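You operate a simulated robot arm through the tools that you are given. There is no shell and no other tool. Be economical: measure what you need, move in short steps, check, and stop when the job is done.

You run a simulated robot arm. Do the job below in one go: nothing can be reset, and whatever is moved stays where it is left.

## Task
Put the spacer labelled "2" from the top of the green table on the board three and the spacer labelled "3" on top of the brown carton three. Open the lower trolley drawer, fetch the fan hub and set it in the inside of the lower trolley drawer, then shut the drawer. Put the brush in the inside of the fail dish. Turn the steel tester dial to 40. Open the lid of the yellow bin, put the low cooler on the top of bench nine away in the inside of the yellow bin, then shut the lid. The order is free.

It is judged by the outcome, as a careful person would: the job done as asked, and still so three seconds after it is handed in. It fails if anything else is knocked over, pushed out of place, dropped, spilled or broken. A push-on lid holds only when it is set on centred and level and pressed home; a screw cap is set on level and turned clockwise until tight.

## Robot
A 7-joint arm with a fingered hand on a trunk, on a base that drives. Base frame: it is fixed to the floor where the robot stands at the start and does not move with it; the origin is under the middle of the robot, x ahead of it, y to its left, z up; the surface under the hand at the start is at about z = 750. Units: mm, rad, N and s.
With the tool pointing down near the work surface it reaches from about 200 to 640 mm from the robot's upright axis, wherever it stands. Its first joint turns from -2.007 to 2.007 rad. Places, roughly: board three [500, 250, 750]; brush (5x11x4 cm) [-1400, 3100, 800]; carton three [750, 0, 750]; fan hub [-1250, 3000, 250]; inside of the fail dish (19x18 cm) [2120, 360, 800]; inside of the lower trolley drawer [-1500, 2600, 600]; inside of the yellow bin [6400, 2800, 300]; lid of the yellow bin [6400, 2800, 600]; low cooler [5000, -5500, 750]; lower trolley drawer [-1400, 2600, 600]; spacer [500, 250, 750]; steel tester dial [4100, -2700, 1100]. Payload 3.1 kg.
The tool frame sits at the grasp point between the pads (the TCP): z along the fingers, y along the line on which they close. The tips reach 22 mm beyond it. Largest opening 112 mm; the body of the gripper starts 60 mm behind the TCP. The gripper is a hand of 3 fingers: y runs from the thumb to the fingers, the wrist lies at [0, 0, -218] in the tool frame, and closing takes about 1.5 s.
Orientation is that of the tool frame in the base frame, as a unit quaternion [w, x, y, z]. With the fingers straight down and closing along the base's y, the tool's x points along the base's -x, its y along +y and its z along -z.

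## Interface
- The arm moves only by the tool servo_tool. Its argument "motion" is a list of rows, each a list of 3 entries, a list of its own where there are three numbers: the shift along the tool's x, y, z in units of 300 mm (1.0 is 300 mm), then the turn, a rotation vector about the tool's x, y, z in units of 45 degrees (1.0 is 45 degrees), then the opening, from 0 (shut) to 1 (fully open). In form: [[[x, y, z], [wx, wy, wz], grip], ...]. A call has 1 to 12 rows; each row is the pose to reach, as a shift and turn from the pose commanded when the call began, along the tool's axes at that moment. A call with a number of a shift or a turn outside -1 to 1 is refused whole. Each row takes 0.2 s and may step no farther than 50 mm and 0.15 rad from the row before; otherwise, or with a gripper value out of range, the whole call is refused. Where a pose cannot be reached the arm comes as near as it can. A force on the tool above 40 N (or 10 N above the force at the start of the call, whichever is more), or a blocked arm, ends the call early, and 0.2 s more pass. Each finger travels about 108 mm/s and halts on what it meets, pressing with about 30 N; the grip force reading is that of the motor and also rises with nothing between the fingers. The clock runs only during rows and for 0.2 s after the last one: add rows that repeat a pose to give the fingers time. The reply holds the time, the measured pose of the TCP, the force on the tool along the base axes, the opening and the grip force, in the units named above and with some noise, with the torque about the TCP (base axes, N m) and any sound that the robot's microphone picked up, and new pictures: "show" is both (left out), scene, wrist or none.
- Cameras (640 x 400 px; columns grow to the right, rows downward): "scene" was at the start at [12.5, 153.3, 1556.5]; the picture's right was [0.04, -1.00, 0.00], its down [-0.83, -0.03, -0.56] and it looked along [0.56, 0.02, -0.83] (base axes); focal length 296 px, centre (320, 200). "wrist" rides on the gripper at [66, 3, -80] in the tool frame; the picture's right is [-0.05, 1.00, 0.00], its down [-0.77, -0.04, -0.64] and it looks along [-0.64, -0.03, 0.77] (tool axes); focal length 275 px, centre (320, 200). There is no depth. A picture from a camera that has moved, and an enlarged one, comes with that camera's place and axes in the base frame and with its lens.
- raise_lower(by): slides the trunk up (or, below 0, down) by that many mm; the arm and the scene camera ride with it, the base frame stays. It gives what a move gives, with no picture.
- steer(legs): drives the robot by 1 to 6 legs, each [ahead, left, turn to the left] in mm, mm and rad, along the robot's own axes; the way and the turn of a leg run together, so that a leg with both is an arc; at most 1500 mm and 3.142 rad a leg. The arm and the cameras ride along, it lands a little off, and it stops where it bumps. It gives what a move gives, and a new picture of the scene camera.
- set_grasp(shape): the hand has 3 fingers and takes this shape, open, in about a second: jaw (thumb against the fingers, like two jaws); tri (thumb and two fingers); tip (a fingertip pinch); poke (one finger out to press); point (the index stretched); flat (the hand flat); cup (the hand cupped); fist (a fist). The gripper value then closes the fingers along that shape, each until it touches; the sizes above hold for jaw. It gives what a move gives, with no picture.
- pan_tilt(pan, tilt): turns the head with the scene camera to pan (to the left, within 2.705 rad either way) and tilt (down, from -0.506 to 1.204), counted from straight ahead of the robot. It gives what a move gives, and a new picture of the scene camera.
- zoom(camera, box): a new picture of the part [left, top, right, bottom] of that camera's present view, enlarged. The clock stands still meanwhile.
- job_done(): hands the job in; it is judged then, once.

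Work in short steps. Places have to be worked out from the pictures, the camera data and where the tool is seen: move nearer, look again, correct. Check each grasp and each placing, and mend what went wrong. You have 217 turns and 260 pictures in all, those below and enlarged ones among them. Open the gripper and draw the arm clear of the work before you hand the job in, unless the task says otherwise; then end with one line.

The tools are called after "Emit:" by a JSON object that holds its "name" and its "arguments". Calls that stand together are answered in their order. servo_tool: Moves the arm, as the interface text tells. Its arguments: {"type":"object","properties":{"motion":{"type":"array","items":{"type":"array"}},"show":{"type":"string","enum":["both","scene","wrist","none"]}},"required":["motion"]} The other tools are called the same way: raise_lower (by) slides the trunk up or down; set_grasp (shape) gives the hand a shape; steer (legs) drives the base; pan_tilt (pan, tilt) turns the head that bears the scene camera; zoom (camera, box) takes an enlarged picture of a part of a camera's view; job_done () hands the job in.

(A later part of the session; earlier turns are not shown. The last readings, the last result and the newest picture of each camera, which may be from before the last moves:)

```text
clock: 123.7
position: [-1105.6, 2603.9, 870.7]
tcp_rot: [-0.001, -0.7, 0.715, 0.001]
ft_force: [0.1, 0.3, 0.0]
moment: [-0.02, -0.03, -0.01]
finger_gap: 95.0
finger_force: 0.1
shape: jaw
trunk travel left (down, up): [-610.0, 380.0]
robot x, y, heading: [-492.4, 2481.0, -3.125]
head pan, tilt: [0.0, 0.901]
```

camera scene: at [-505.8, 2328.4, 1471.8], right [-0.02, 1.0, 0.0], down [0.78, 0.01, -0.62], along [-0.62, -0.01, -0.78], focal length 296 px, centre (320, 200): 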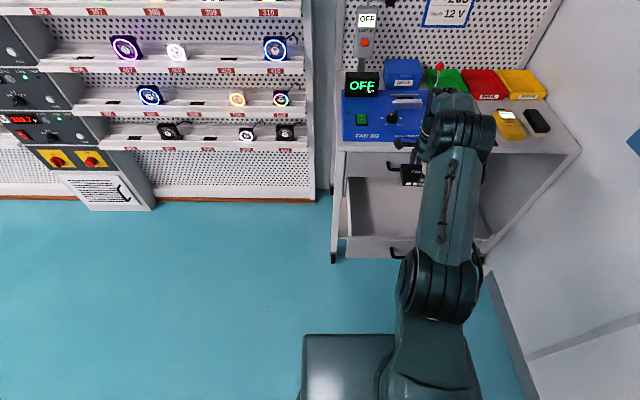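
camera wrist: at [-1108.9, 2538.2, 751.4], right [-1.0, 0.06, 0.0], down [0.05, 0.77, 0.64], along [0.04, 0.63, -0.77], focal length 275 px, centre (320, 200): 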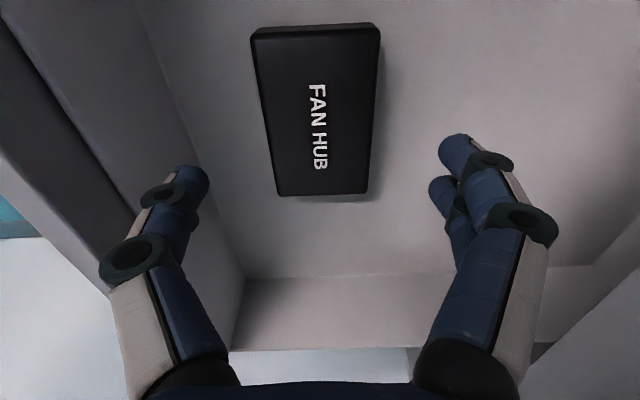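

The fan hub lies in the drawer. To shut it I back off, lower the trunk, and pitch the hand horizontal again to push the front around the handle.

Emit:
{"name": "steer", "arguments": {"legs": [[-350, 0, 0]]}}

Emit:
{"name": "raise_lower", "arguments": {"by": -245}}

Emit:
{"name": "servo_tool", "arguments": {"motion": [[[0, 0, 0], [-0.125, 0, 0], 0.5], [[0, 0, 0], [-0.25, 0, 0], 0.5], [[0, 0, 0], [-0.375, 0, 0], 0.5], [[0, 0, 0], [-0.5, 0, 0], 0.5], [[0, 0, 0], [-0.625, 0, 0], 0.5], [[0, 0, 0], [-0.75, 0, 0], 0.5], [[0, 0, 0], [-0.875, 0, 0], 0.5], [[0, 0, 0], [-1.0, 0, 0], 0.5]], "show": "none"}}

Emit:
{"name": "servo_tool", "arguments": {"motion": [[[0, 0, 0], [-0.125, 0, 0], 0.5], [[0, 0, 0], [-0.25, 0, 0], 0.5], [[0, 0, 0], [-0.375, 0, 0], 0.5], [[0, 0, 0], [-0.5, 0, 0], 0.5], [[0, 0, 0], [-0.625, 0, 0], 0.5], [[0, 0, 0], [-0.75, 0, 0], 0.5], [[0, 0, 0], [-0.875, 0, 0], 0.5], [[0, 0, 0], [-1.0, 0, 0], 0.5]]}}

```text
clock: 126.0
position: [-752.8, 2608.1, 870.9]
tcp_rot: [0.0, -0.702, 0.712, 0.0]
ft_force: [0.2, 0.3, 0.0]
moment: [0.01, 0.0, 0.0]
finger_gap: 94.9
finger_force: 0.0
shape: jaw
trunk travel left (down, up): [-610.0, 380.0]
robot x, y, heading: [-137.1, 2488.6, -3.123]
head pan, tilt: [0.0, 0.901]
camera scene: at [-150.8, 2334.5, 1471.9], right [-0.02, 1.0, 0.0], down [0.78, 0.01, -0.62], along [-0.62, -0.01, -0.78], focal length 296 px, centre (320, 200)
```

scene: 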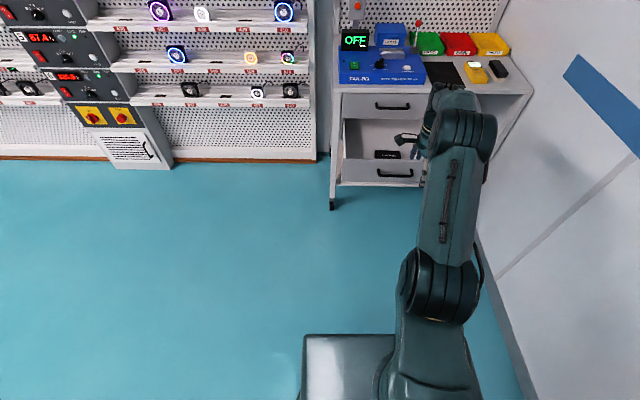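

```text
clock: 128.5
position: [-753.2, 2608.2, 626.0]
tcp_rot: [0.0, -0.701, 0.713, -0.001]
ft_force: [0.8, 0.1, -0.5]
moment: [-0.03, 0.03, 0.02]
finger_gap: 95.1
finger_force: 0.0
shape: jaw
trunk travel left (down, up): [-365.0, 625.0]
robot x, y, heading: [-140.1, 2492.3, -3.118]
head pan, tilt: [0.0, 0.901]
```

```text
clock: 130.3
position: [-753.6, 2609.7, 626.2]
tcp_rot: [-0.269, -0.647, 0.659, 0.275]
ft_force: [-0.3, -0.6, -1.2]
moment: [0.0, -0.01, 0.03]
finger_gap: 56.5
finger_force: 0.0
shape: jaw
trunk travel left (down, up): [-365.0, 625.0]
robot x, y, heading: [-137.9, 2491.2, -3.125]
head pan, tilt: [0.0, 0.901]
```

```text
clock: 132.1
position: [-753.4, 2609.5, 627.0]
tcp_rot: [-0.498, -0.494, 0.503, 0.504]
ft_force: [0.2, -0.2, -0.2]
moment: [0.04, 0.0, -0.04]
finger_gap: 56.3
finger_force: 0.1
shape: jaw
trunk travel left (down, up): [-365.0, 625.0]
robot x, y, heading: [-141.8, 2487.0, -3.121]
head pan, tilt: [0.0, 0.901]
camera scene: at [-151.6, 2334.5, 1226.9], right [-0.02, 1.0, 0.0], down [0.78, 0.01, -0.62], along [-0.62, -0.01, -0.78], focal length 296 px, centre (320, 200)
camera wrist: at [-673.7, 2541.5, 628.6], right [0.0, 0.05, 1.0], down [0.65, 0.76, -0.04], along [-0.76, 0.65, -0.03], focal length 275 px, centre (320, 200)
```

scene: 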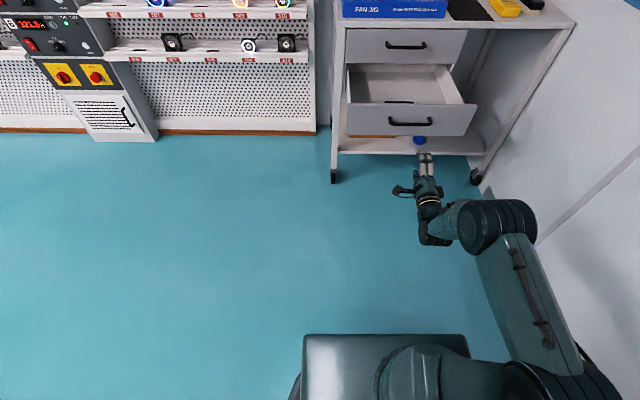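
wrist: 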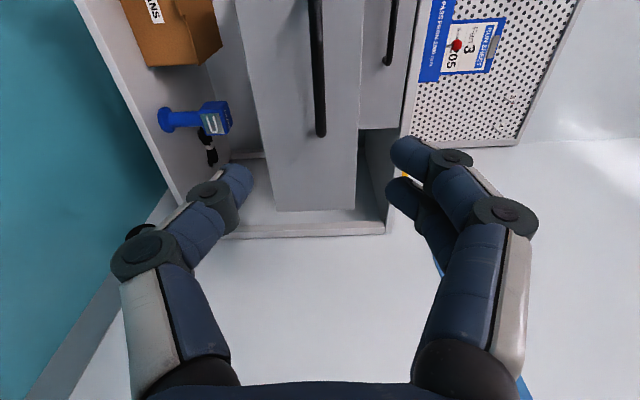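

The hand is level with the handle. I drive ahead to push the drawer front, first 430 mm.

Emit:
{"name": "steer", "arguments": {"legs": [[430, 0, 0]]}}

Emit:
{"name": "zoom", "arguments": {"camera": "wrist", "box": [0, 0, 640, 400]}}

```text
clock: 134.7
position: [-1180.9, 2598.0, 626.5]
tcp_rot: [-0.497, -0.497, 0.502, 0.504]
ft_force: [0.0, -0.4, 0.8]
moment: [0.01, -0.02, 0.0]
finger_gap: 56.0
finger_force: 0.0
shape: jaw
trunk travel left (down, up): [-365.0, 625.0]
robot x, y, heading: [-565.4, 2477.8, -3.12]
head pan, tilt: [0.0, 0.901]
camera scene: at [-577.7, 2325.9, 1226.9], right [-0.02, 1.0, 0.0], down [0.78, 0.02, -0.62], along [-0.62, -0.01, -0.78], focal length 296 px, centre (320, 200)
```

scene: 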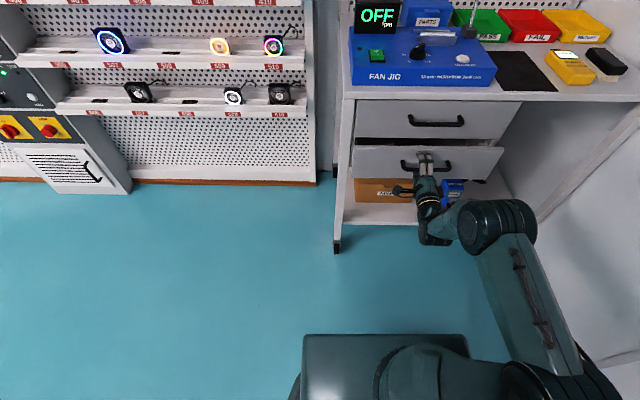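

```text
1.00 times, centred on (320, 200) of wrist (not enlarged: the box is as wide or as high as the picture)
camera zoom: at [-1100.5, 2531.4, 628.6], right [0.0, 0.05, 1.0], down [0.65, 0.76, -0.04], along [-0.76, 0.65, -0.03], focal length 275 px, centre (320, 200)
```

zoom: 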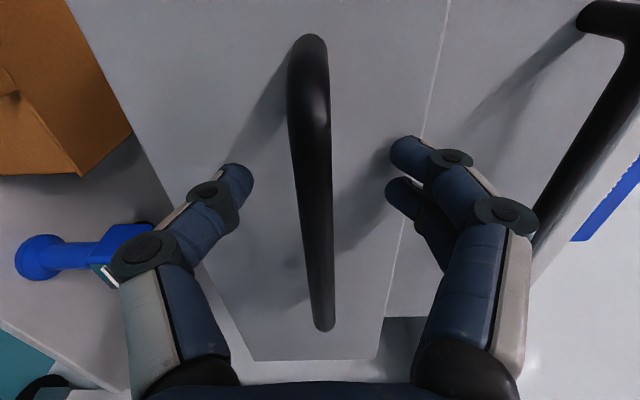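

It is closing well. I push the rest of the way.

Emit:
{"name": "steer", "arguments": {"legs": [[75, 0, 0]]}}

Emit:
{"name": "zoom", "arguments": {"camera": "scene", "box": [320, 60, 560, 210]}}

```text
clock: 135.7
position: [-1225.4, 2598.3, 622.4]
tcp_rot: [-0.494, -0.499, 0.504, 0.502]
ft_force: [17.6, -1.1, 1.6]
moment: [0.05, 0.69, 0.05]
finger_gap: 56.5
finger_force: 0.2
shape: jaw
trunk travel left (down, up): [-365.0, 625.0]
robot x, y, heading: [-614.3, 2480.8, -3.124]
head pan, tilt: [0.0, 0.901]
stopped in leg 1: the force on the tool passed its limit at 106 N (the readings are from after the stop); the commanded pose is now the measured one
camera scene: at [-624.6, 2324.6, 1226.9], right [-0.02, 1.0, 0.0], down [0.78, 0.02, -0.62], along [-0.62, -0.01, -0.78], focal length 296 px, centre (320, 200)
```

scene: 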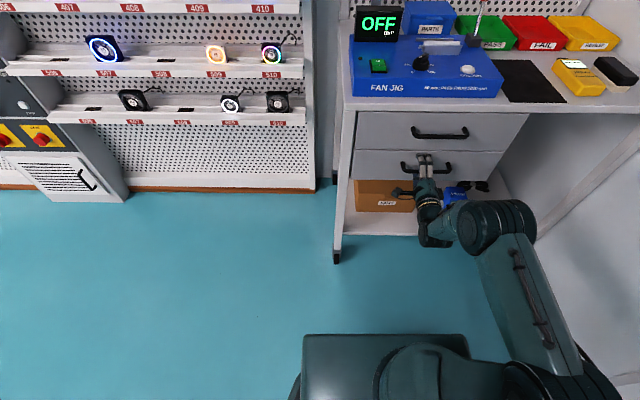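

```text
2.67 times, centred on (440, 135) of scene
camera zoom: at [-624.6, 2324.6, 1226.9], right [-0.02, 1.0, 0.0], down [0.78, 0.02, -0.62], along [-0.62, -0.01, -0.78], focal length 790 px, centre (0, 373)
```

zoom: 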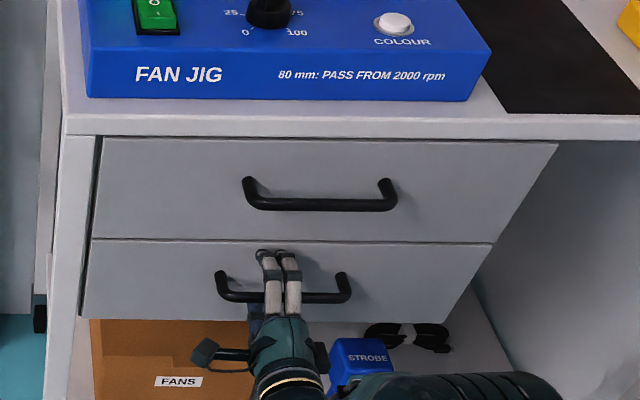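

The drawer looks flush. I back away, raise the trunk, and look at the trolley top and the brush.

Emit:
{"name": "steer", "arguments": {"legs": [[-330, 0, 0]]}}

Emit:
{"name": "raise_lower", "arguments": {"by": 385}}

Emit:
{"name": "servo_tool", "arguments": {"motion": [[[0, 0, 0], [0.125, 0, 0], 0.7], [[0, 0, 0], [0.25, 0, 0], 0.7], [[0, 0, 0], [0.375, 0, 0], 0.7], [[0, 0, 0], [0.5, 0, 0], 0.7], [[0, 0, 0], [0.625, 0, 0], 0.7], [[0, 0, 0], [0.75, 0, 0], 0.7], [[0, 0, 0], [0.875, 0, 0], 0.7], [[0, 0, 0], [1.0, 0, 0], 0.7]], "show": "none"}}

Emit:
{"name": "servo_tool", "arguments": {"motion": [[[0, 0, 0], [0.125, 0, 0], 0.7], [[0, 0, 0], [0.25, 0, 0], 0.7], [[0, 0, 0], [0.375, 0, 0], 0.7], [[0, 0, 0], [0.5, 0, 0], 0.7], [[0, 0, 0], [0.625, 0, 0], 0.7], [[0, 0, 0], [0.75, 0, 0], 0.7], [[0, 0, 0], [0.875, 0, 0], 0.7], [[0, 0, 0], [1.0, 0, 0], 0.7]], "show": "none"}}

Emit:
{"name": "pan_tilt", "arguments": {"pan": -0.3, "tilt": 0.75}}

```text
clock: 137.8
position: [-899.2, 2605.5, 620.6]
tcp_rot: [-0.494, -0.498, 0.506, 0.502]
ft_force: [-0.1, -0.9, 0.7]
moment: [0.04, -0.02, 0.02]
finger_gap: 55.5
finger_force: 0.1
shape: jaw
trunk travel left (down, up): [-365.0, 625.0]
robot x, y, heading: [-289.4, 2486.5, -3.124]
head pan, tilt: [0.0, 0.901]
camera scene: at [-300.1, 2331.0, 1226.9], right [-0.02, 1.0, 0.0], down [0.78, 0.01, -0.62], along [-0.62, -0.01, -0.78], focal length 296 px, centre (320, 200)
```

scene: 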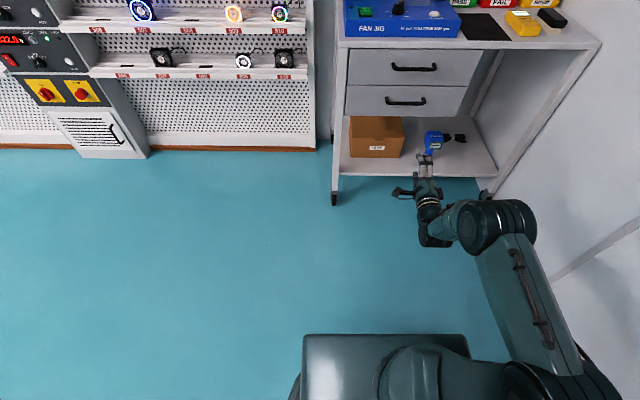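

```text
clock: 141.6
position: [-898.7, 2605.8, 1007.8]
tcp_rot: [-0.493, -0.498, 0.507, 0.502]
ft_force: [-1.1, 0.1, -0.5]
moment: [0.02, 0.0, -0.04]
finger_gap: 55.7
finger_force: 0.1
shape: jaw
trunk travel left (down, up): [-750.0, 240.0]
robot x, y, heading: [-289.4, 2486.6, -3.124]
head pan, tilt: [0.0, 0.901]
```

```text
clock: 143.4
position: [-899.0, 2604.8, 1006.2]
tcp_rot: [-0.264, -0.651, 0.659, 0.27]
ft_force: [-1.2, -0.4, 0.9]
moment: [0.0, -0.01, 0.03]
finger_gap: 78.3
finger_force: 0.1
shape: jaw
trunk travel left (down, up): [-750.0, 240.0]
robot x, y, heading: [-289.9, 2486.7, -3.127]
head pan, tilt: [0.0, 0.901]
```

```text
clock: 145.2
position: [-900.1, 2603.9, 1006.3]
tcp_rot: [0.005, -0.702, 0.712, -0.003]
ft_force: [-0.5, 1.1, 0.5]
moment: [0.01, -0.02, -0.01]
finger_gap: 78.1
finger_force: 0.1
shape: jaw
trunk travel left (down, up): [-750.0, 240.0]
robot x, y, heading: [-292.8, 2483.4, -3.127]
head pan, tilt: [0.0, 0.901]
```

```text
clock: 146.0
position: [-898.9, 2605.2, 1006.7]
tcp_rot: [0.003, -0.701, 0.713, -0.001]
ft_force: [0.4, -0.3, -0.5]
moment: [-0.05, 0.01, -0.01]
finger_gap: 77.8
finger_force: 0.1
shape: jaw
trunk travel left (down, up): [-750.0, 240.0]
robot x, y, heading: [-287.8, 2488.6, -3.127]
head pan, tilt: [-0.3, 0.75]
camera scene: at [-304.5, 2355.2, 1623.7], right [0.28, 0.96, 0.0], down [0.66, -0.19, -0.73], along [-0.7, 0.2, -0.68], focal length 296 px, centre (320, 200)
```

scene: 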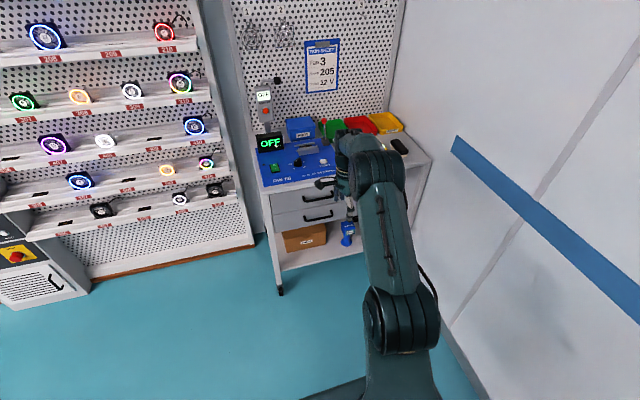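

I drive right and ahead to bring the hand over the right part of the trolley top.

Emit:
{"name": "steer", "arguments": {"legs": [[0, -385, 0], [450, 0, 0]]}}

Emit:
{"name": "zoom", "arguments": {"camera": "wrist", "box": [0, 0, 640, 400]}}

```text
clock: 150.7
position: [-1346.2, 2994.6, 1007.0]
tcp_rot: [0.003, -0.699, 0.715, -0.003]
ft_force: [0.0, 0.6, -0.6]
moment: [0.0, -0.01, 0.01]
finger_gap: 78.2
finger_force: 0.1
shape: jaw
trunk travel left (down, up): [-750.0, 240.0]
robot x, y, heading: [-737.7, 2867.8, -3.133]
head pan, tilt: [-0.3, 0.75]
camera scene: at [-755.5, 2738.1, 1623.8], right [0.29, 0.96, 0.0], down [0.65, -0.2, -0.73], along [-0.7, 0.21, -0.68], focal length 296 px, centre (320, 200)
```

scene: 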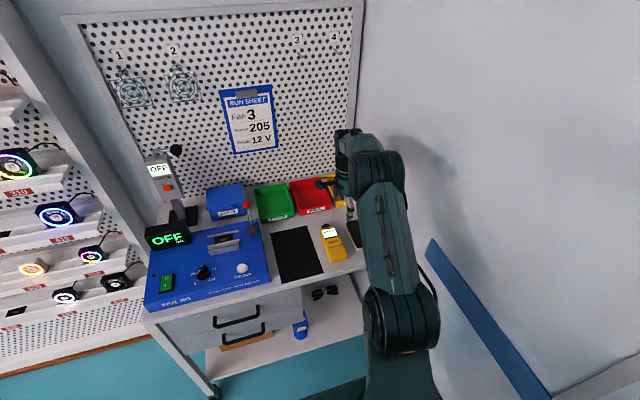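

```text
1.00 times, centred on (320, 200) of wrist (not enlarged: the box is as wide or as high as the picture)
camera zoom: at [-1352.4, 2927.6, 1086.7], right [-1.0, 0.07, -0.01], down [0.05, 0.77, 0.64], along [0.05, 0.63, -0.77], focal length 275 px, centre (320, 200)
```

zoom: 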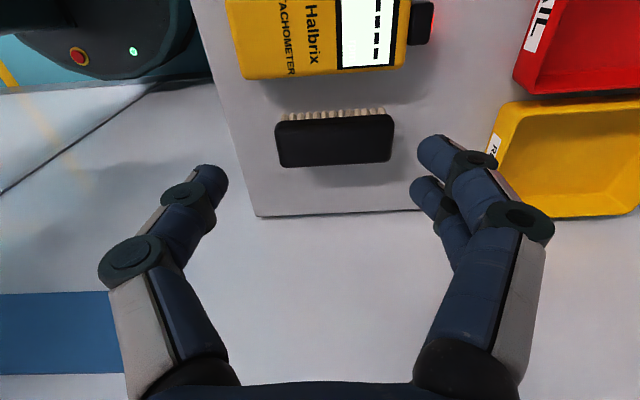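

The brush (bristles down) is centred near (-1357,3057), long along x, top z≈840. I drive ahead 90 mm and yaw the hand so it closes along y.

Emit:
{"name": "servo_tool", "arguments": {"motion": [[[0, 0, 0], [0, 0, -0.125], 0.7], [[0, 0, 0], [0, 0, -0.25], 0.7], [[0, 0, 0], [0, 0, -0.375], 0.7], [[0, 0, 0], [0, 0, -0.5], 0.7], [[0, 0, 0], [0, 0, -0.625], 0.7], [[0, 0, 0], [0, 0, -0.75], 0.7], [[0, 0, 0], [0, 0, -0.875], 0.7], [[0, 0, 0], [0, 0, -1.0], 0.7]], "show": "none"}}

Emit:
{"name": "steer", "arguments": {"legs": [[90, 0, 0]]}}

Emit:
{"name": "servo_tool", "arguments": {"motion": [[[0, 0, 0], [0, 0, -0.125], 0.7], [[0, 0, 0], [0, 0, -0.25], 0.7], [[0, 0, 0], [0, 0, -0.375], 0.7], [[0, 0, 0], [0, 0, -0.5], 0.7], [[0, 0, 0], [0, 0, -0.625], 0.7], [[0, 0, 0], [0, 0, -0.75], 0.7], [[0, 0, 0], [0, 0, -0.875], 0.7], [[0, 0, 0], [0, 0, -1.0], 0.7]], "show": "wrist"}}

```text
clock: 152.5
position: [-1347.5, 2994.0, 1008.1]
tcp_rot: [-0.002, 0.919, -0.393, 0.004]
ft_force: [-0.2, 0.7, -0.3]
moment: [0.01, 0.01, 0.0]
finger_gap: 78.3
finger_force: 0.0
shape: jaw
trunk travel left (down, up): [-750.0, 240.0]
robot x, y, heading: [-737.7, 2863.2, -3.132]
head pan, tilt: [-0.3, 0.75]
```

```text
clock: 153.6
position: [-1438.3, 2991.4, 1007.5]
tcp_rot: [-0.002, 0.919, -0.394, 0.004]
ft_force: [-0.1, 0.4, -0.2]
moment: [0.01, 0.0, -0.01]
finger_gap: 78.0
finger_force: 0.1
shape: jaw
trunk travel left (down, up): [-750.0, 240.0]
robot x, y, heading: [-830.9, 2867.8, -3.131]
head pan, tilt: [-0.3, 0.75]
camera scene: at [-846.4, 2737.3, 1623.7], right [0.29, 0.96, 0.0], down [0.65, -0.2, -0.73], along [-0.7, 0.21, -0.68], focal length 296 px, centre (320, 200)
```

scene: 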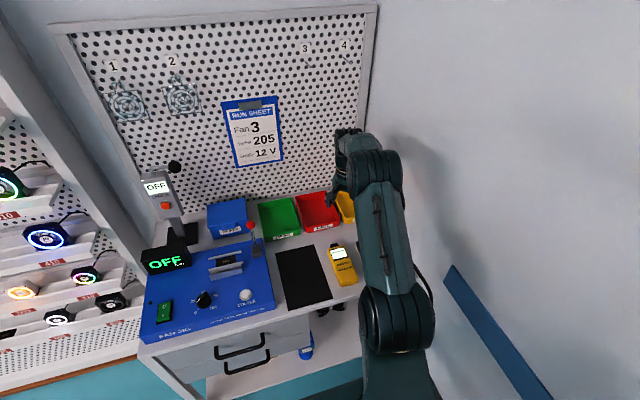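

```text
clock: 155.4
position: [-1437.8, 2992.1, 1007.4]
tcp_rot: [-0.001, 1.0, -0.012, 0.004]
ft_force: [0.4, 0.1, -0.1]
moment: [-0.04, 0.01, 0.0]
finger_gap: 78.1
finger_force: 0.1
shape: jaw
trunk travel left (down, up): [-750.0, 240.0]
robot x, y, heading: [-830.6, 2869.0, -3.136]
head pan, tilt: [-0.3, 0.75]
camera wrist: at [-1372.4, 2988.2, 1087.8], right [-0.07, -1.0, 0.0], down [-0.78, 0.05, 0.63], along [-0.63, 0.04, -0.78], focal length 275 px, centre (320, 200)
```

wrist: 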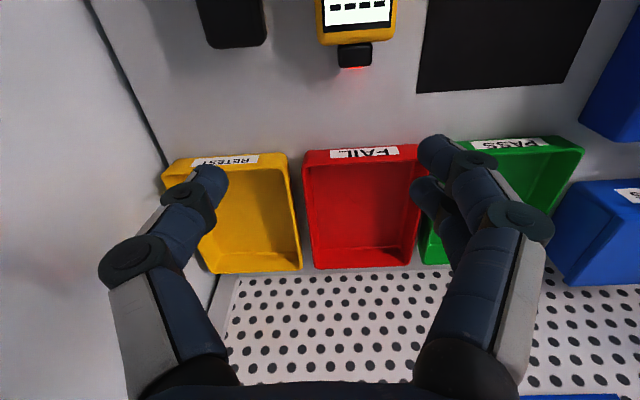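

There are other small bins here, but the fail dish is elsewhere. I move above the brush.

Emit:
{"name": "servo_tool", "arguments": {"motion": [[[0.09, -0.075, 0], [0, 0, 0], 0.7], [[0.18, -0.15, 0], [0, 0, 0], 0.7], [[0.261, -0.223, 0.05], [0, 0, 0], 0.7], [[0.261, -0.223, 0.15], [0, 0, 0], 0.7], [[0.261, -0.223, 0.257], [0, 0, 0], 0.7], [[0.261, -0.223, 0.257], [0, 0, 0], 0.7]], "show": "wrist"}}

```text
clock: 156.8
position: [-1357.4, 3057.6, 930.9]
tcp_rot: [-0.001, 1.0, -0.012, 0.004]
ft_force: [0.1, 1.1, -0.2]
moment: [0.02, -0.02, 0.01]
finger_gap: 77.7
finger_force: 0.0
shape: jaw
trunk travel left (down, up): [-750.0, 240.0]
robot x, y, heading: [-826.4, 2868.1, -3.134]
head pan, tilt: [-0.3, 0.75]
camera wrist: at [-1291.6, 3052.9, 1011.3], right [-0.07, -1.0, 0.0], down [-0.78, 0.05, 0.63], along [-0.63, 0.05, -0.78], focal length 275 px, centre (320, 200)
```

wrist: 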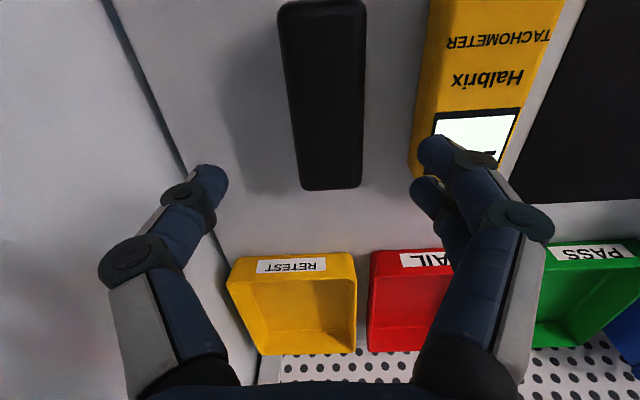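

Brush centre confirmed at (-1357,3054). I descend to z≈831 and close.

Emit:
{"name": "servo_tool", "arguments": {"motion": [[[0, 0.012, 0.12], [0, 0, 0], 0.7], [[0, 0.012, 0.24], [0, 0, 0], 0.7], [[0, 0.012, 0.3], [0, 0, 0], 0.7], [[0, 0.012, 0.332], [0, 0, 0], 0.7], [[0, 0.012, 0.332], [0, 0, 0], 0.0], [[0, 0.012, 0.332], [0, 0, 0], 0.0], [[0, 0.012, 0.332], [0, 0, 0], 0.0], [[0, 0.012, 0.332], [0, 0, 0], 0.0], [[0, 0.012, 0.332], [0, 0, 0], 0.0]], "show": "wrist"}}

```text
clock: 157.8
position: [-1356.5, 3055.5, 840.1]
tcp_rot: [-0.003, 1.0, -0.013, -0.004]
ft_force: [10.4, -0.1, 34.4]
moment: [-1.04, -0.34, 0.28]
finger_gap: 77.0
finger_force: 0.0
shape: jaw
trunk travel left (down, up): [-750.0, 240.0]
robot x, y, heading: [-828.8, 2871.0, -3.133]
head pan, tilt: [-0.3, 0.75]
stopped in row 4: the force on the tool passed its limit at 49 N (the readings are from after the stop); the commanded pose is now the measured one
camera wrist: at [-1289.9, 3050.4, 920.2], right [-0.07, -1.0, -0.01], down [-0.76, 0.05, 0.64], along [-0.64, 0.05, -0.77], focal length 275 px, centre (320, 200)
```

wrist: 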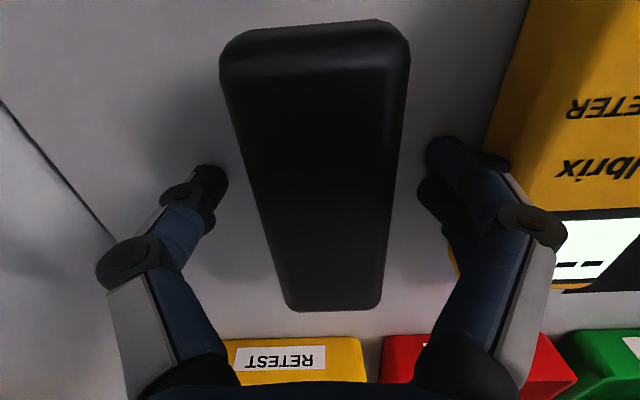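

Something was touched at about 34 N. I raise 10 mm and zoom to see what.

Emit:
{"name": "zoom", "arguments": {"camera": "wrist", "box": [370, 100, 640, 270]}}

Emit:
{"name": "servo_tool", "arguments": {"motion": [[[0, 0, -0.035], [0, 0, 0], 0.7]], "show": "wrist"}}

```text
2.35 times, centred on (505, 185) of wrist
camera zoom: at [-1289.9, 3050.4, 920.2], right [-0.07, -1.0, -0.01], down [-0.76, 0.05, 0.64], along [-0.64, 0.05, -0.77], focal length 648 px, centre (-115, 235)
```

zoom: 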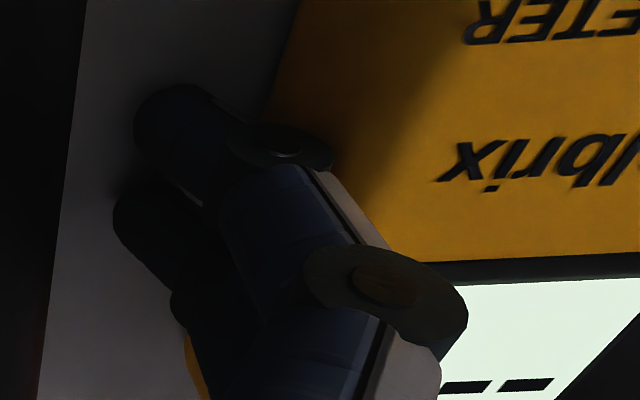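

```text
clock: 158.2
position: [-1361.5, 3054.3, 844.8]
tcp_rot: [-0.002, 1.0, -0.012, 0.0]
ft_force: [-0.8, 0.3, -0.9]
moment: [-0.01, 0.02, 0.0]
finger_gap: 78.2
finger_force: 0.0
shape: jaw
trunk travel left (down, up): [-750.0, 240.0]
robot x, y, heading: [-829.0, 2870.3, -3.135]
head pan, tilt: [-0.3, 0.75]
camera wrist: at [-1294.8, 3050.0, 925.1], right [-0.07, -1.0, 0.0], down [-0.77, 0.05, 0.64], along [-0.64, 0.05, -0.77], focal length 275 px, centre (320, 200)
```

wrist: 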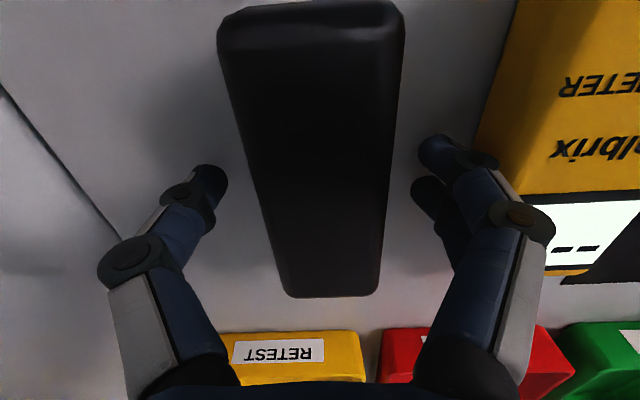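

The knuckles probably brushed the tachometer edge. The fingertips already reach ~17 mm below the brush's top, so I narrow the hand and close nearly here.

Emit:
{"name": "servo_tool", "arguments": {"motion": [[[0, 0, 0], [0, 0, 0], 0.55], [[0, 0, 0.01], [0, 0, 0], 0.55], [[0, 0, 0.016], [0, 0, 0], 0.0], [[0, 0, 0.016], [0, 0, 0], 0.0], [[0, 0, 0.016], [0, 0, 0], 0.0], [[0, 0, 0.016], [0, 0, 0], 0.0], [[0, 0, 0.016], [0, 0, 0], 0.0]], "show": "wrist"}}

```text
clock: 159.8
position: [-1360.5, 3054.6, 842.8]
tcp_rot: [-0.002, 1.0, -0.013, -0.001]
ft_force: [-0.7, -0.6, 4.0]
moment: [-0.09, 0.02, 0.0]
finger_gap: 34.1
finger_force: 30.0
shape: jaw
trunk travel left (down, up): [-750.0, 240.0]
robot x, y, heading: [-829.9, 2868.2, -3.134]
head pan, tilt: [-0.3, 0.75]
camera wrist: at [-1293.4, 3050.1, 922.3], right [-0.07, -1.0, 0.0], down [-0.77, 0.05, 0.64], along [-0.64, 0.05, -0.77], focal length 275 px, centre (320, 200)
```

wrist: 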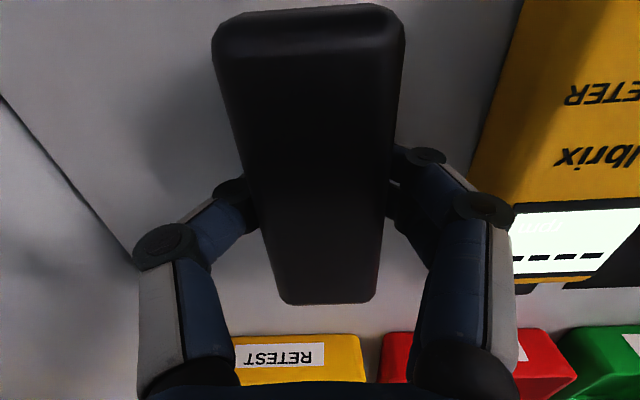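

The fingers close to 34 mm, gripping under the wider back on the bristle block. I lift and check.

Emit:
{"name": "raise_lower", "arguments": {"by": 120}}

Emit:
{"name": "zoom", "arguments": {"camera": "wrist", "box": [0, 0, 640, 400]}}

```text
clock: 161.3
position: [-1360.6, 3055.6, 962.2]
tcp_rot: [-0.004, 1.0, -0.012, -0.002]
ft_force: [-0.5, -0.1, -1.0]
moment: [0.02, 0.02, 0.0]
finger_gap: 34.2
finger_force: 29.8
shape: jaw
trunk travel left (down, up): [-870.0, 120.0]
robot x, y, heading: [-831.6, 2867.3, -3.133]
head pan, tilt: [-0.3, 0.75]
```

```text
1.00 times, centred on (320, 200) of wrist (not enlarged: the box is as wide or as high as the picture)
camera zoom: at [-1293.6, 3050.3, 1042.0], right [-0.07, -1.0, 0.0], down [-0.77, 0.05, 0.64], along [-0.64, 0.05, -0.77], focal length 275 px, centre (320, 200)
```

zoom: 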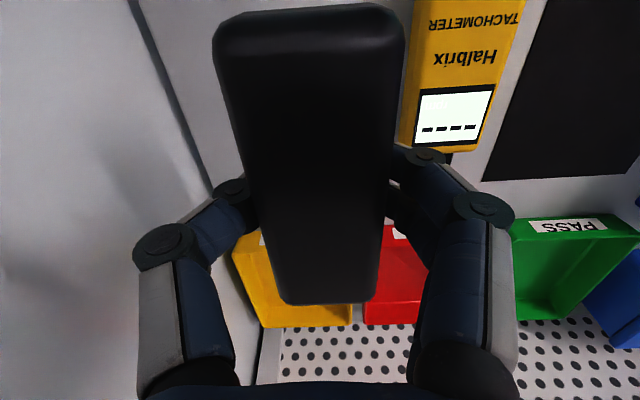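

Brush is held. I back away from the trolley and turn toward the fail dish's bench.

Emit:
{"name": "steer", "arguments": {"legs": [[-750, 0, 0], [0, 0, 2.43]]}}

Emit:
{"name": "pan_tilt", "arguments": {"pan": 0.2, "tilt": 0.4}}

```text
clock: 164.5
position: [-784.3, 3060.6, 962.2]
tcp_rot: [-0.002, 1.0, -0.009, -0.001]
ft_force: [-0.9, -0.3, -0.6]
moment: [0.01, 0.01, 0.03]
finger_gap: 34.2
finger_force: 30.3
shape: jaw
trunk travel left (down, up): [-870.0, 120.0]
robot x, y, heading: [-249.1, 2879.5, -3.127]
head pan, tilt: [-0.3, 0.75]
stopped in leg 1: the robot was blocked; the commanded pose is now the measured one
camera scene: at [-266.6, 2746.2, 1743.8], right [0.28, 0.96, 0.0], down [0.66, -0.19, -0.73], along [-0.7, 0.2, -0.68], focal length 296 px, centre (320, 200)
```

scene: 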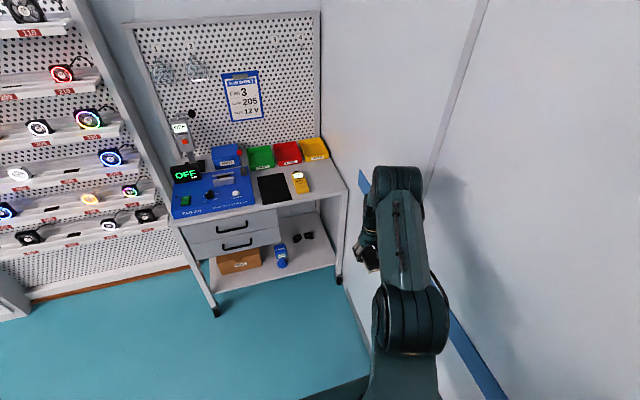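

```text
clock: 165.5
position: [-782.7, 3059.8, 962.1]
tcp_rot: [-0.002, 1.0, -0.009, -0.002]
ft_force: [0.3, -0.5, -1.2]
moment: [0.04, 0.03, 0.0]
finger_gap: 34.1
finger_force: 29.7
shape: jaw
trunk travel left (down, up): [-870.0, 120.0]
robot x, y, heading: [-247.2, 2876.5, -3.122]
head pan, tilt: [0.201, 0.4]
camera scene: at [-276.0, 2703.3, 1774.8], right [-0.22, 0.98, 0.0], down [0.38, 0.08, -0.92], along [-0.9, -0.2, -0.39], focal length 296 px, centre (320, 200)
```

scene: 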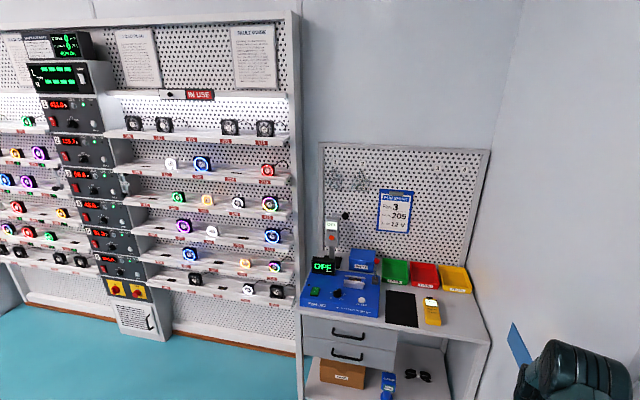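

The robot's back touched the ladder by the wall. I move left away from it, then turn.

Emit:
{"name": "steer", "arguments": {"legs": [[40, 450, 0], [0, 0, 2.42]]}}

Emit:
{"name": "pan_tilt", "arguments": {"pan": 1.3, "tilt": 0.4}}

Emit:
{"name": "pan_tilt", "arguments": {"pan": 0.1, "tilt": 0.4}}

```text
clock: 174.0
position: [9.1, 1937.6, 963.0]
tcp_rot: [0.001, 0.352, 0.936, -0.003]
ft_force: [0.7, -0.3, -1.2]
moment: [0.01, -0.02, -0.03]
finger_gap: 34.0
finger_force: 30.2
shape: jaw
trunk travel left (down, up): [-870.0, 120.0]
robot x, y, heading: [-280.8, 2420.3, -0.677]
head pan, tilt: [0.201, 0.4]
camera scene: at [-146.4, 2531.2, 1774.9], right [-0.46, -0.89, 0.0], down [-0.34, 0.18, -0.92], along [0.82, -0.43, -0.39], focal length 296 px, centre (320, 200)
```

scene: 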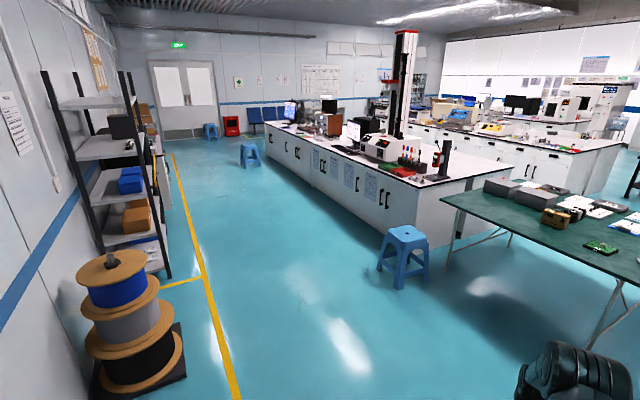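

```text
clock: 175.3
position: [10.0, 1937.8, 963.1]
tcp_rot: [0.002, 0.352, 0.936, -0.002]
ft_force: [0.5, -0.7, -1.3]
moment: [0.03, 0.0, 0.02]
finger_gap: 34.2
finger_force: 29.7
shape: jaw
trunk travel left (down, up): [-870.0, 120.0]
robot x, y, heading: [-281.5, 2422.0, -0.684]
head pan, tilt: [1.3, 0.4]
camera scene: at [-152.8, 2627.7, 1774.9], right [0.58, -0.82, 0.0], down [-0.32, -0.22, -0.92], along [0.75, 0.53, -0.39], focal length 296 px, centre (320, 200)
```

scene: 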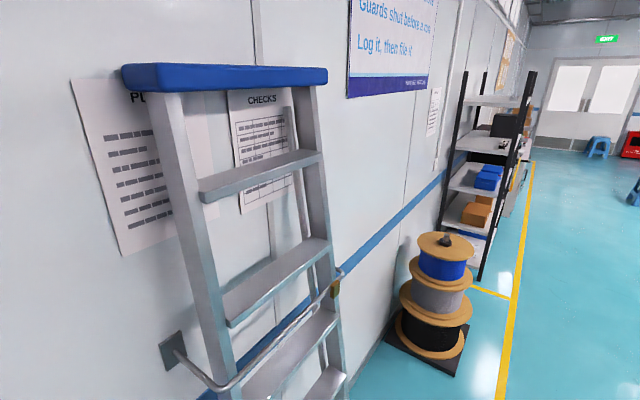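

```text
clock: 176.7
position: [9.8, 1937.2, 962.4]
tcp_rot: [0.001, 0.351, 0.936, -0.003]
ft_force: [0.5, -0.2, 0.3]
moment: [0.02, -0.02, 0.0]
finger_gap: 33.9
finger_force: 29.9
shape: jaw
trunk travel left (down, up): [-870.0, 120.0]
robot x, y, heading: [-278.9, 2420.2, -0.68]
head pan, tilt: [0.099, 0.4]
camera scene: at [-151.1, 2523.3, 1774.9], right [-0.55, -0.83, 0.0], down [-0.33, 0.21, -0.92], along [0.77, -0.51, -0.39], focal length 296 px, centre (320, 200)
```

scene: 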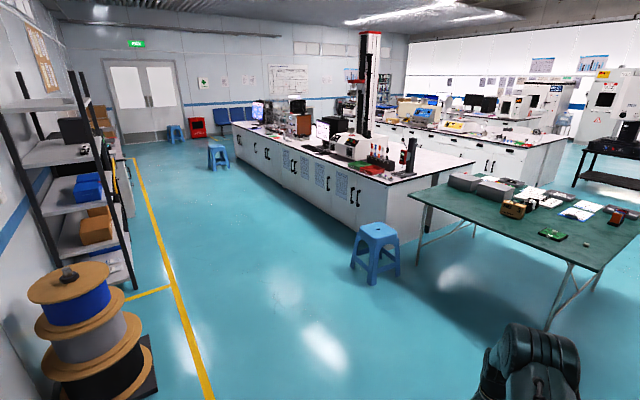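

The ladder is fine (chained). The bench with the fail dish runs along +x; I drive to about (2120,1050) and face it.

Emit:
{"name": "steer", "arguments": {"legs": [[1364, 221, 0], [1364, 221, 0], [0, 0, -0.89]]}}

Emit:
{"name": "pan_tilt", "arguments": {"pan": 0.15, "tilt": 0.8}}

```text
clock: 192.3
position: [1933.3, 526.3, 963.4]
tcp_rot: [0.0, 0.713, 0.701, -0.002]
ft_force: [0.0, -1.0, -1.3]
moment: [0.01, 0.03, 0.0]
finger_gap: 33.7
finger_force: 29.8
shape: jaw
trunk travel left (down, up): [-870.0, 120.0]
robot x, y, heading: [2117.9, 1056.7, -1.557]
head pan, tilt: [0.099, 0.4]
camera scene: at [2280.4, 1026.1, 1774.9], right [-0.99, -0.12, 0.0], down [-0.04, 0.39, -0.92], along [0.11, -0.91, -0.39], focal length 296 px, centre (320, 200)
```

scene: 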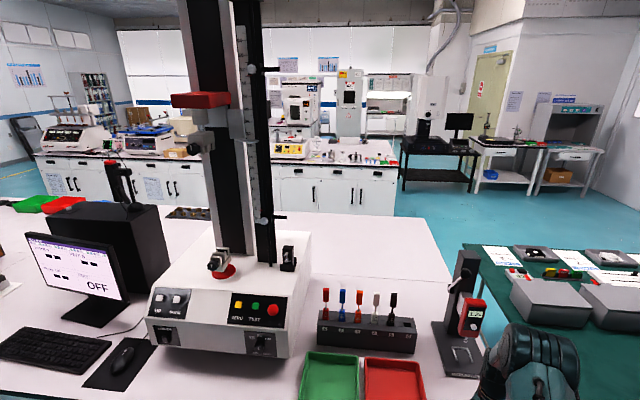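

```text
clock: 193.2
position: [1933.7, 525.4, 962.1]
tcp_rot: [-0.001, 0.714, 0.701, -0.003]
ft_force: [-0.4, -0.6, -0.3]
moment: [0.02, 0.01, 0.01]
finger_gap: 33.9
finger_force: 29.8
shape: jaw
trunk travel left (down, up): [-870.0, 120.0]
robot x, y, heading: [2119.0, 1056.1, -1.558]
head pan, tilt: [0.15, 0.799]
camera scene: at [2283.1, 1038.5, 1739.8], right [-0.99, -0.17, 0.0], down [-0.12, 0.71, -0.7], along [0.12, -0.69, -0.72], focal length 296 px, centre (320, 200)
```

scene: 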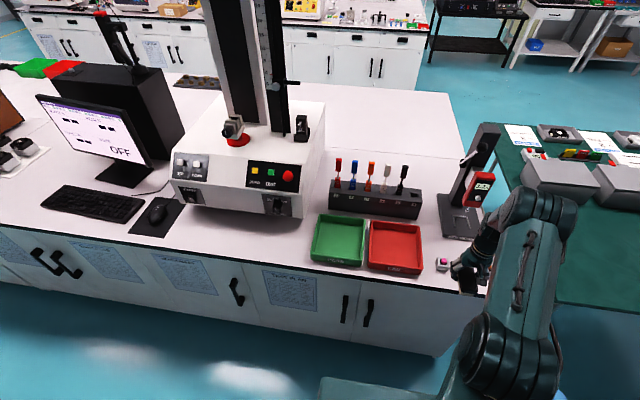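

The red dish at (2114,341) matches the fail dish. I zoom to confirm its label and edges.

Emit:
{"name": "zoom", "arguments": {"camera": "scene", "box": [290, 190, 490, 315]}}

```text
3.20 times, centred on (390, 252) of scene
camera zoom: at [2283.1, 1038.5, 1739.8], right [-0.99, -0.17, 0.0], down [-0.12, 0.71, -0.7], along [0.12, -0.69, -0.72], focal length 948 px, centre (96, 32)
```

zoom: 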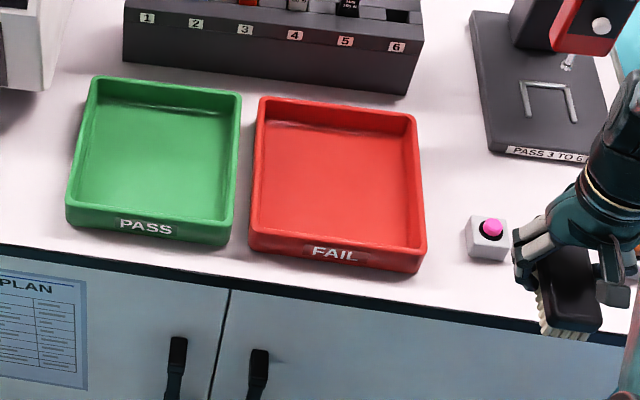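

It's labelled FAIL. I first move the hand sideways in line with the dish, then drive ahead 190 mm.

Emit:
{"name": "servo_tool", "arguments": {"motion": [[[0, 0.15, 0], [0, 0, 0], 0.0], [[0, 0.3, 0], [0, 0, 0], 0.0], [[0, 0.45, 0], [0, 0, 0], 0.0], [[0, 0.605, 0], [0, 0, 0], 0.0], [[0, 0.605, 0], [0, 0, 0], 0.0]], "show": "none"}}

Emit:
{"name": "steer", "arguments": {"legs": [[190, 0, 0]]}}

Emit:
{"name": "zoom", "arguments": {"camera": "wrist", "box": [0, 0, 640, 400]}}

```text
clock: 194.4
position: [2115.7, 522.8, 958.4]
tcp_rot: [0.0, 0.714, 0.701, -0.003]
ft_force: [-0.6, -0.2, -1.4]
moment: [0.01, -0.01, -0.05]
finger_gap: 34.1
finger_force: 30.2
shape: jaw
trunk travel left (down, up): [-870.0, 120.0]
robot x, y, heading: [2117.9, 1055.0, -1.549]
head pan, tilt: [0.15, 0.799]
```

```text
clock: 196.0
position: [2120.4, 327.9, 958.8]
tcp_rot: [-0.002, 0.713, 0.701, -0.003]
ft_force: [0.1, -0.4, -0.7]
moment: [-0.01, 0.04, 0.01]
finger_gap: 33.7
finger_force: 30.0
shape: jaw
trunk travel left (down, up): [-870.0, 120.0]
robot x, y, heading: [2120.5, 866.5, -1.551]
head pan, tilt: [0.15, 0.799]
camera scene: at [2286.4, 843.5, 1739.8], right [-0.99, -0.17, 0.0], down [-0.12, 0.71, -0.7], along [0.12, -0.69, -0.72], focal length 296 px, centre (320, 200)
```

scene: 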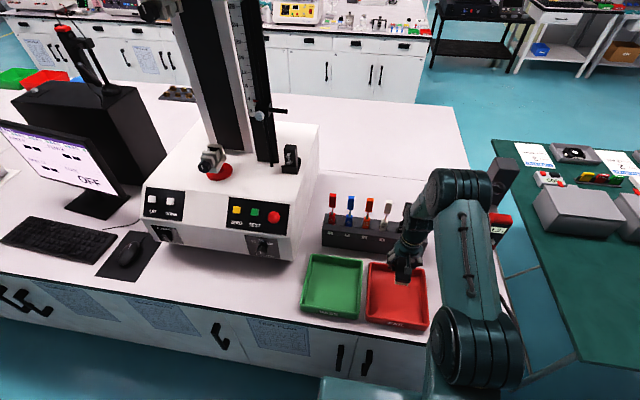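

```text
1.00 times, centred on (320, 200) of wrist (not enlarged: the box is as wide or as high as the picture)
camera zoom: at [2124.4, 393.7, 1038.8], right [1.0, -0.06, 0.0], down [-0.05, -0.77, 0.64], along [-0.04, -0.64, -0.77], focal length 275 px, centre (320, 200)
```

zoom: 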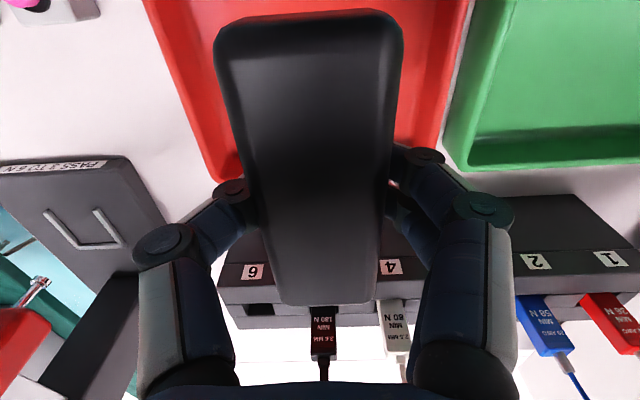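

The dish's back rim is at y≈247, so its centre is about (2121,342). I shift 12 mm and descend toward the dish floor.

Emit:
{"name": "servo_tool", "arguments": {"motion": [[[0.04, 0, 0.1], [0, 0, 0], 0.0], [[0.04, 0, 0.2], [0, 0, 0], 0.0], [[0.04, 0, 0.29], [0, 0, 0], 0.0], [[0.04, 0, 0.33], [0, 0, 0], 0.0], [[0.04, 0, 0.345], [0, 0, 0], 0.0], [[0.04, 0, 0.355], [0, 0, 0], 0.0]], "show": "wrist"}}

```text
clock: 197.4
position: [2119.0, 337.6, 851.9]
tcp_rot: [0.0, 0.714, 0.7, -0.002]
ft_force: [0.4, -0.7, -0.4]
moment: [-0.03, -0.02, 0.02]
finger_gap: 33.8
finger_force: 29.7
shape: jaw
trunk travel left (down, up): [-870.0, 120.0]
robot x, y, heading: [2120.7, 860.6, -1.554]
head pan, tilt: [0.15, 0.799]
camera wrist: at [2124.1, 404.9, 932.7], right [1.0, -0.07, 0.0], down [-0.05, -0.77, 0.64], along [-0.04, -0.64, -0.77], focal length 275 px, centre (320, 200)
```

wrist: 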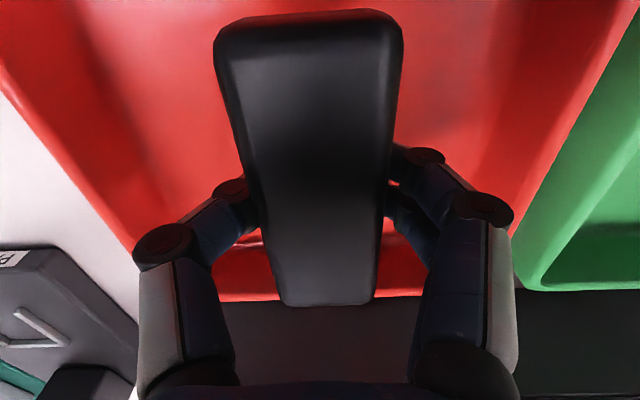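

The brush top sits higher in the hand than I assumed, so its bottom is only ~26 mm below the TCP. I continue down slowly.

Emit:
{"name": "servo_tool", "arguments": {"motion": [[[0, 0, 0.02], [0, 0, 0], 0.0], [[0, 0, 0.035], [0, 0, 0], 0.0], [[0, 0, 0.045], [0, 0, 0], 0.0], [[0, 0, 0.055], [0, 0, 0], 0.0]], "show": "none"}}

```text
clock: 198.4
position: [2120.7, 337.1, 835.9]
tcp_rot: [-0.001, 0.713, 0.701, -0.003]
ft_force: [-0.4, -0.5, -1.5]
moment: [0.03, -0.01, 0.02]
finger_gap: 33.9
finger_force: 29.7
shape: jaw
trunk travel left (down, up): [-870.0, 120.0]
robot x, y, heading: [2122.1, 864.5, -1.552]
head pan, tilt: [0.15, 0.799]
```

No contact yet; continuing in 2 mm rows.

Emit:
{"name": "servo_tool", "arguments": {"motion": [[[0, 0, 0.008], [0, 0, 0], 0.0], [[0, 0, 0.016], [0, 0, 0], 0.0], [[0, 0, 0.023], [0, 0, 0], 0.0]], "show": "none"}}

```text
clock: 199.2
position: [2120.5, 339.3, 832.2]
tcp_rot: [0.0, 0.713, 0.701, -0.004]
ft_force: [0.7, 0.7, 8.3]
moment: [0.02, -0.26, 0.04]
finger_gap: 34.0
finger_force: 29.9
shape: jaw
trunk travel left (down, up): [-870.0, 120.0]
robot x, y, heading: [2122.5, 867.8, -1.554]
head pan, tilt: [0.15, 0.799]
```

Contact with the dish floor (8 N). I release, opening modestly, and lift.

Emit:
{"name": "servo_tool", "arguments": {"motion": [[[0, 0, 0], [0, 0, 0], 0.45], [[0, 0, 0], [0, 0, 0], 0.62], [[0, 0, 0], [0, 0, 0], 0.62], [[0, 0, -0.05], [0, 0, 0], 0.62], [[0, 0, -0.2], [0, 0, 0], 0.62], [[0, 0, -0.35], [0, 0, 0], 0.62], [[0, 0, -0.5], [0, 0, 0], 0.62]], "show": "wrist"}}

```text
clock: 200.8
position: [2120.5, 341.7, 980.5]
tcp_rot: [-0.001, 0.713, 0.701, -0.003]
ft_force: [-0.8, 0.1, 0.3]
moment: [-0.03, 0.03, 0.06]
finger_gap: 69.1
finger_force: 0.1
shape: jaw
trunk travel left (down, up): [-870.0, 120.0]
robot x, y, heading: [2120.1, 863.3, -1.555]
head pan, tilt: [0.15, 0.799]
camera wrist: at [2125.1, 409.2, 1060.1], right [1.0, -0.06, 0.0], down [-0.05, -0.77, 0.64], along [-0.04, -0.64, -0.77], focal length 275 px, centre (320, 200)
```

wrist: 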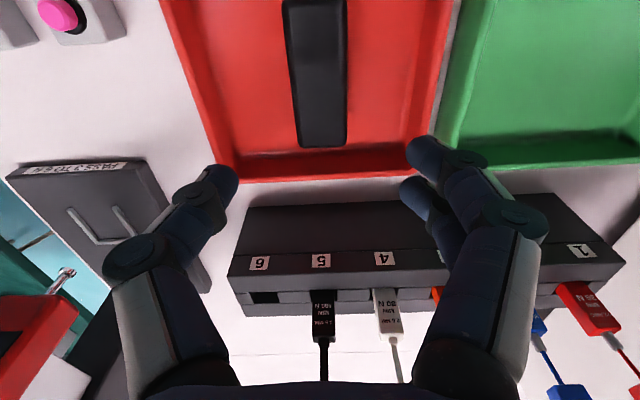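

The brush is in the fail dish. Next is the steel tester dial on the next bench row; I back off and drive round the west side of the green table.

Emit:
{"name": "steer", "arguments": {"legs": [[-450, 0, 0], [0, -1300, 0], [0, -1300, 0]]}}

Emit:
{"name": "pan_tilt", "arguments": {"pan": 0.3, "tilt": 0.35}}

```text
clock: 215.9
position: [-509.9, 764.3, 980.1]
tcp_rot: [0.0, 0.719, 0.695, -0.003]
ft_force: [0.0, 0.2, 0.8]
moment: [0.01, 0.02, -0.01]
finger_gap: 69.2
finger_force: 0.0
shape: jaw
trunk travel left (down, up): [-870.0, 120.0]
robot x, y, heading: [-498.4, 1284.7, -1.567]
head pan, tilt: [0.15, 0.799]
camera scene: at [-336.3, 1263.9, 1739.8], right [-0.99, -0.15, 0.0], down [-0.11, 0.71, -0.7], along [0.1, -0.69, -0.72], focal length 296 px, centre (320, 200)
```

scene: 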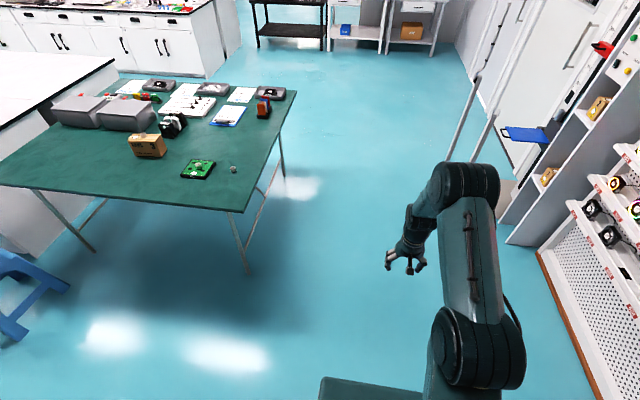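

```text
clock: 216.8
position: [-510.7, 765.2, 979.9]
tcp_rot: [-0.001, 0.72, 0.694, -0.003]
ft_force: [0.2, 0.4, -0.7]
moment: [0.02, 0.0, -0.03]
finger_gap: 69.1
finger_force: 0.0
shape: jaw
trunk travel left (down, up): [-870.0, 120.0]
robot x, y, heading: [-503.2, 1285.9, -1.568]
head pan, tilt: [0.3, 0.351]
camera scene: at [-320.7, 1254.8, 1779.3], right [-0.95, -0.3, 0.0], down [-0.1, 0.33, -0.94], along [0.28, -0.9, -0.34], focal length 296 px, centre (320, 200)
```

scene: 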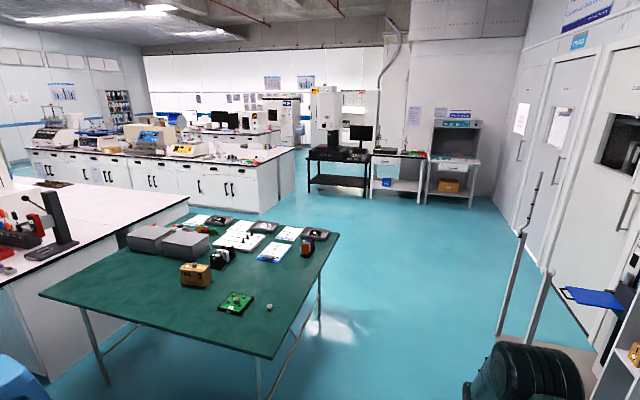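

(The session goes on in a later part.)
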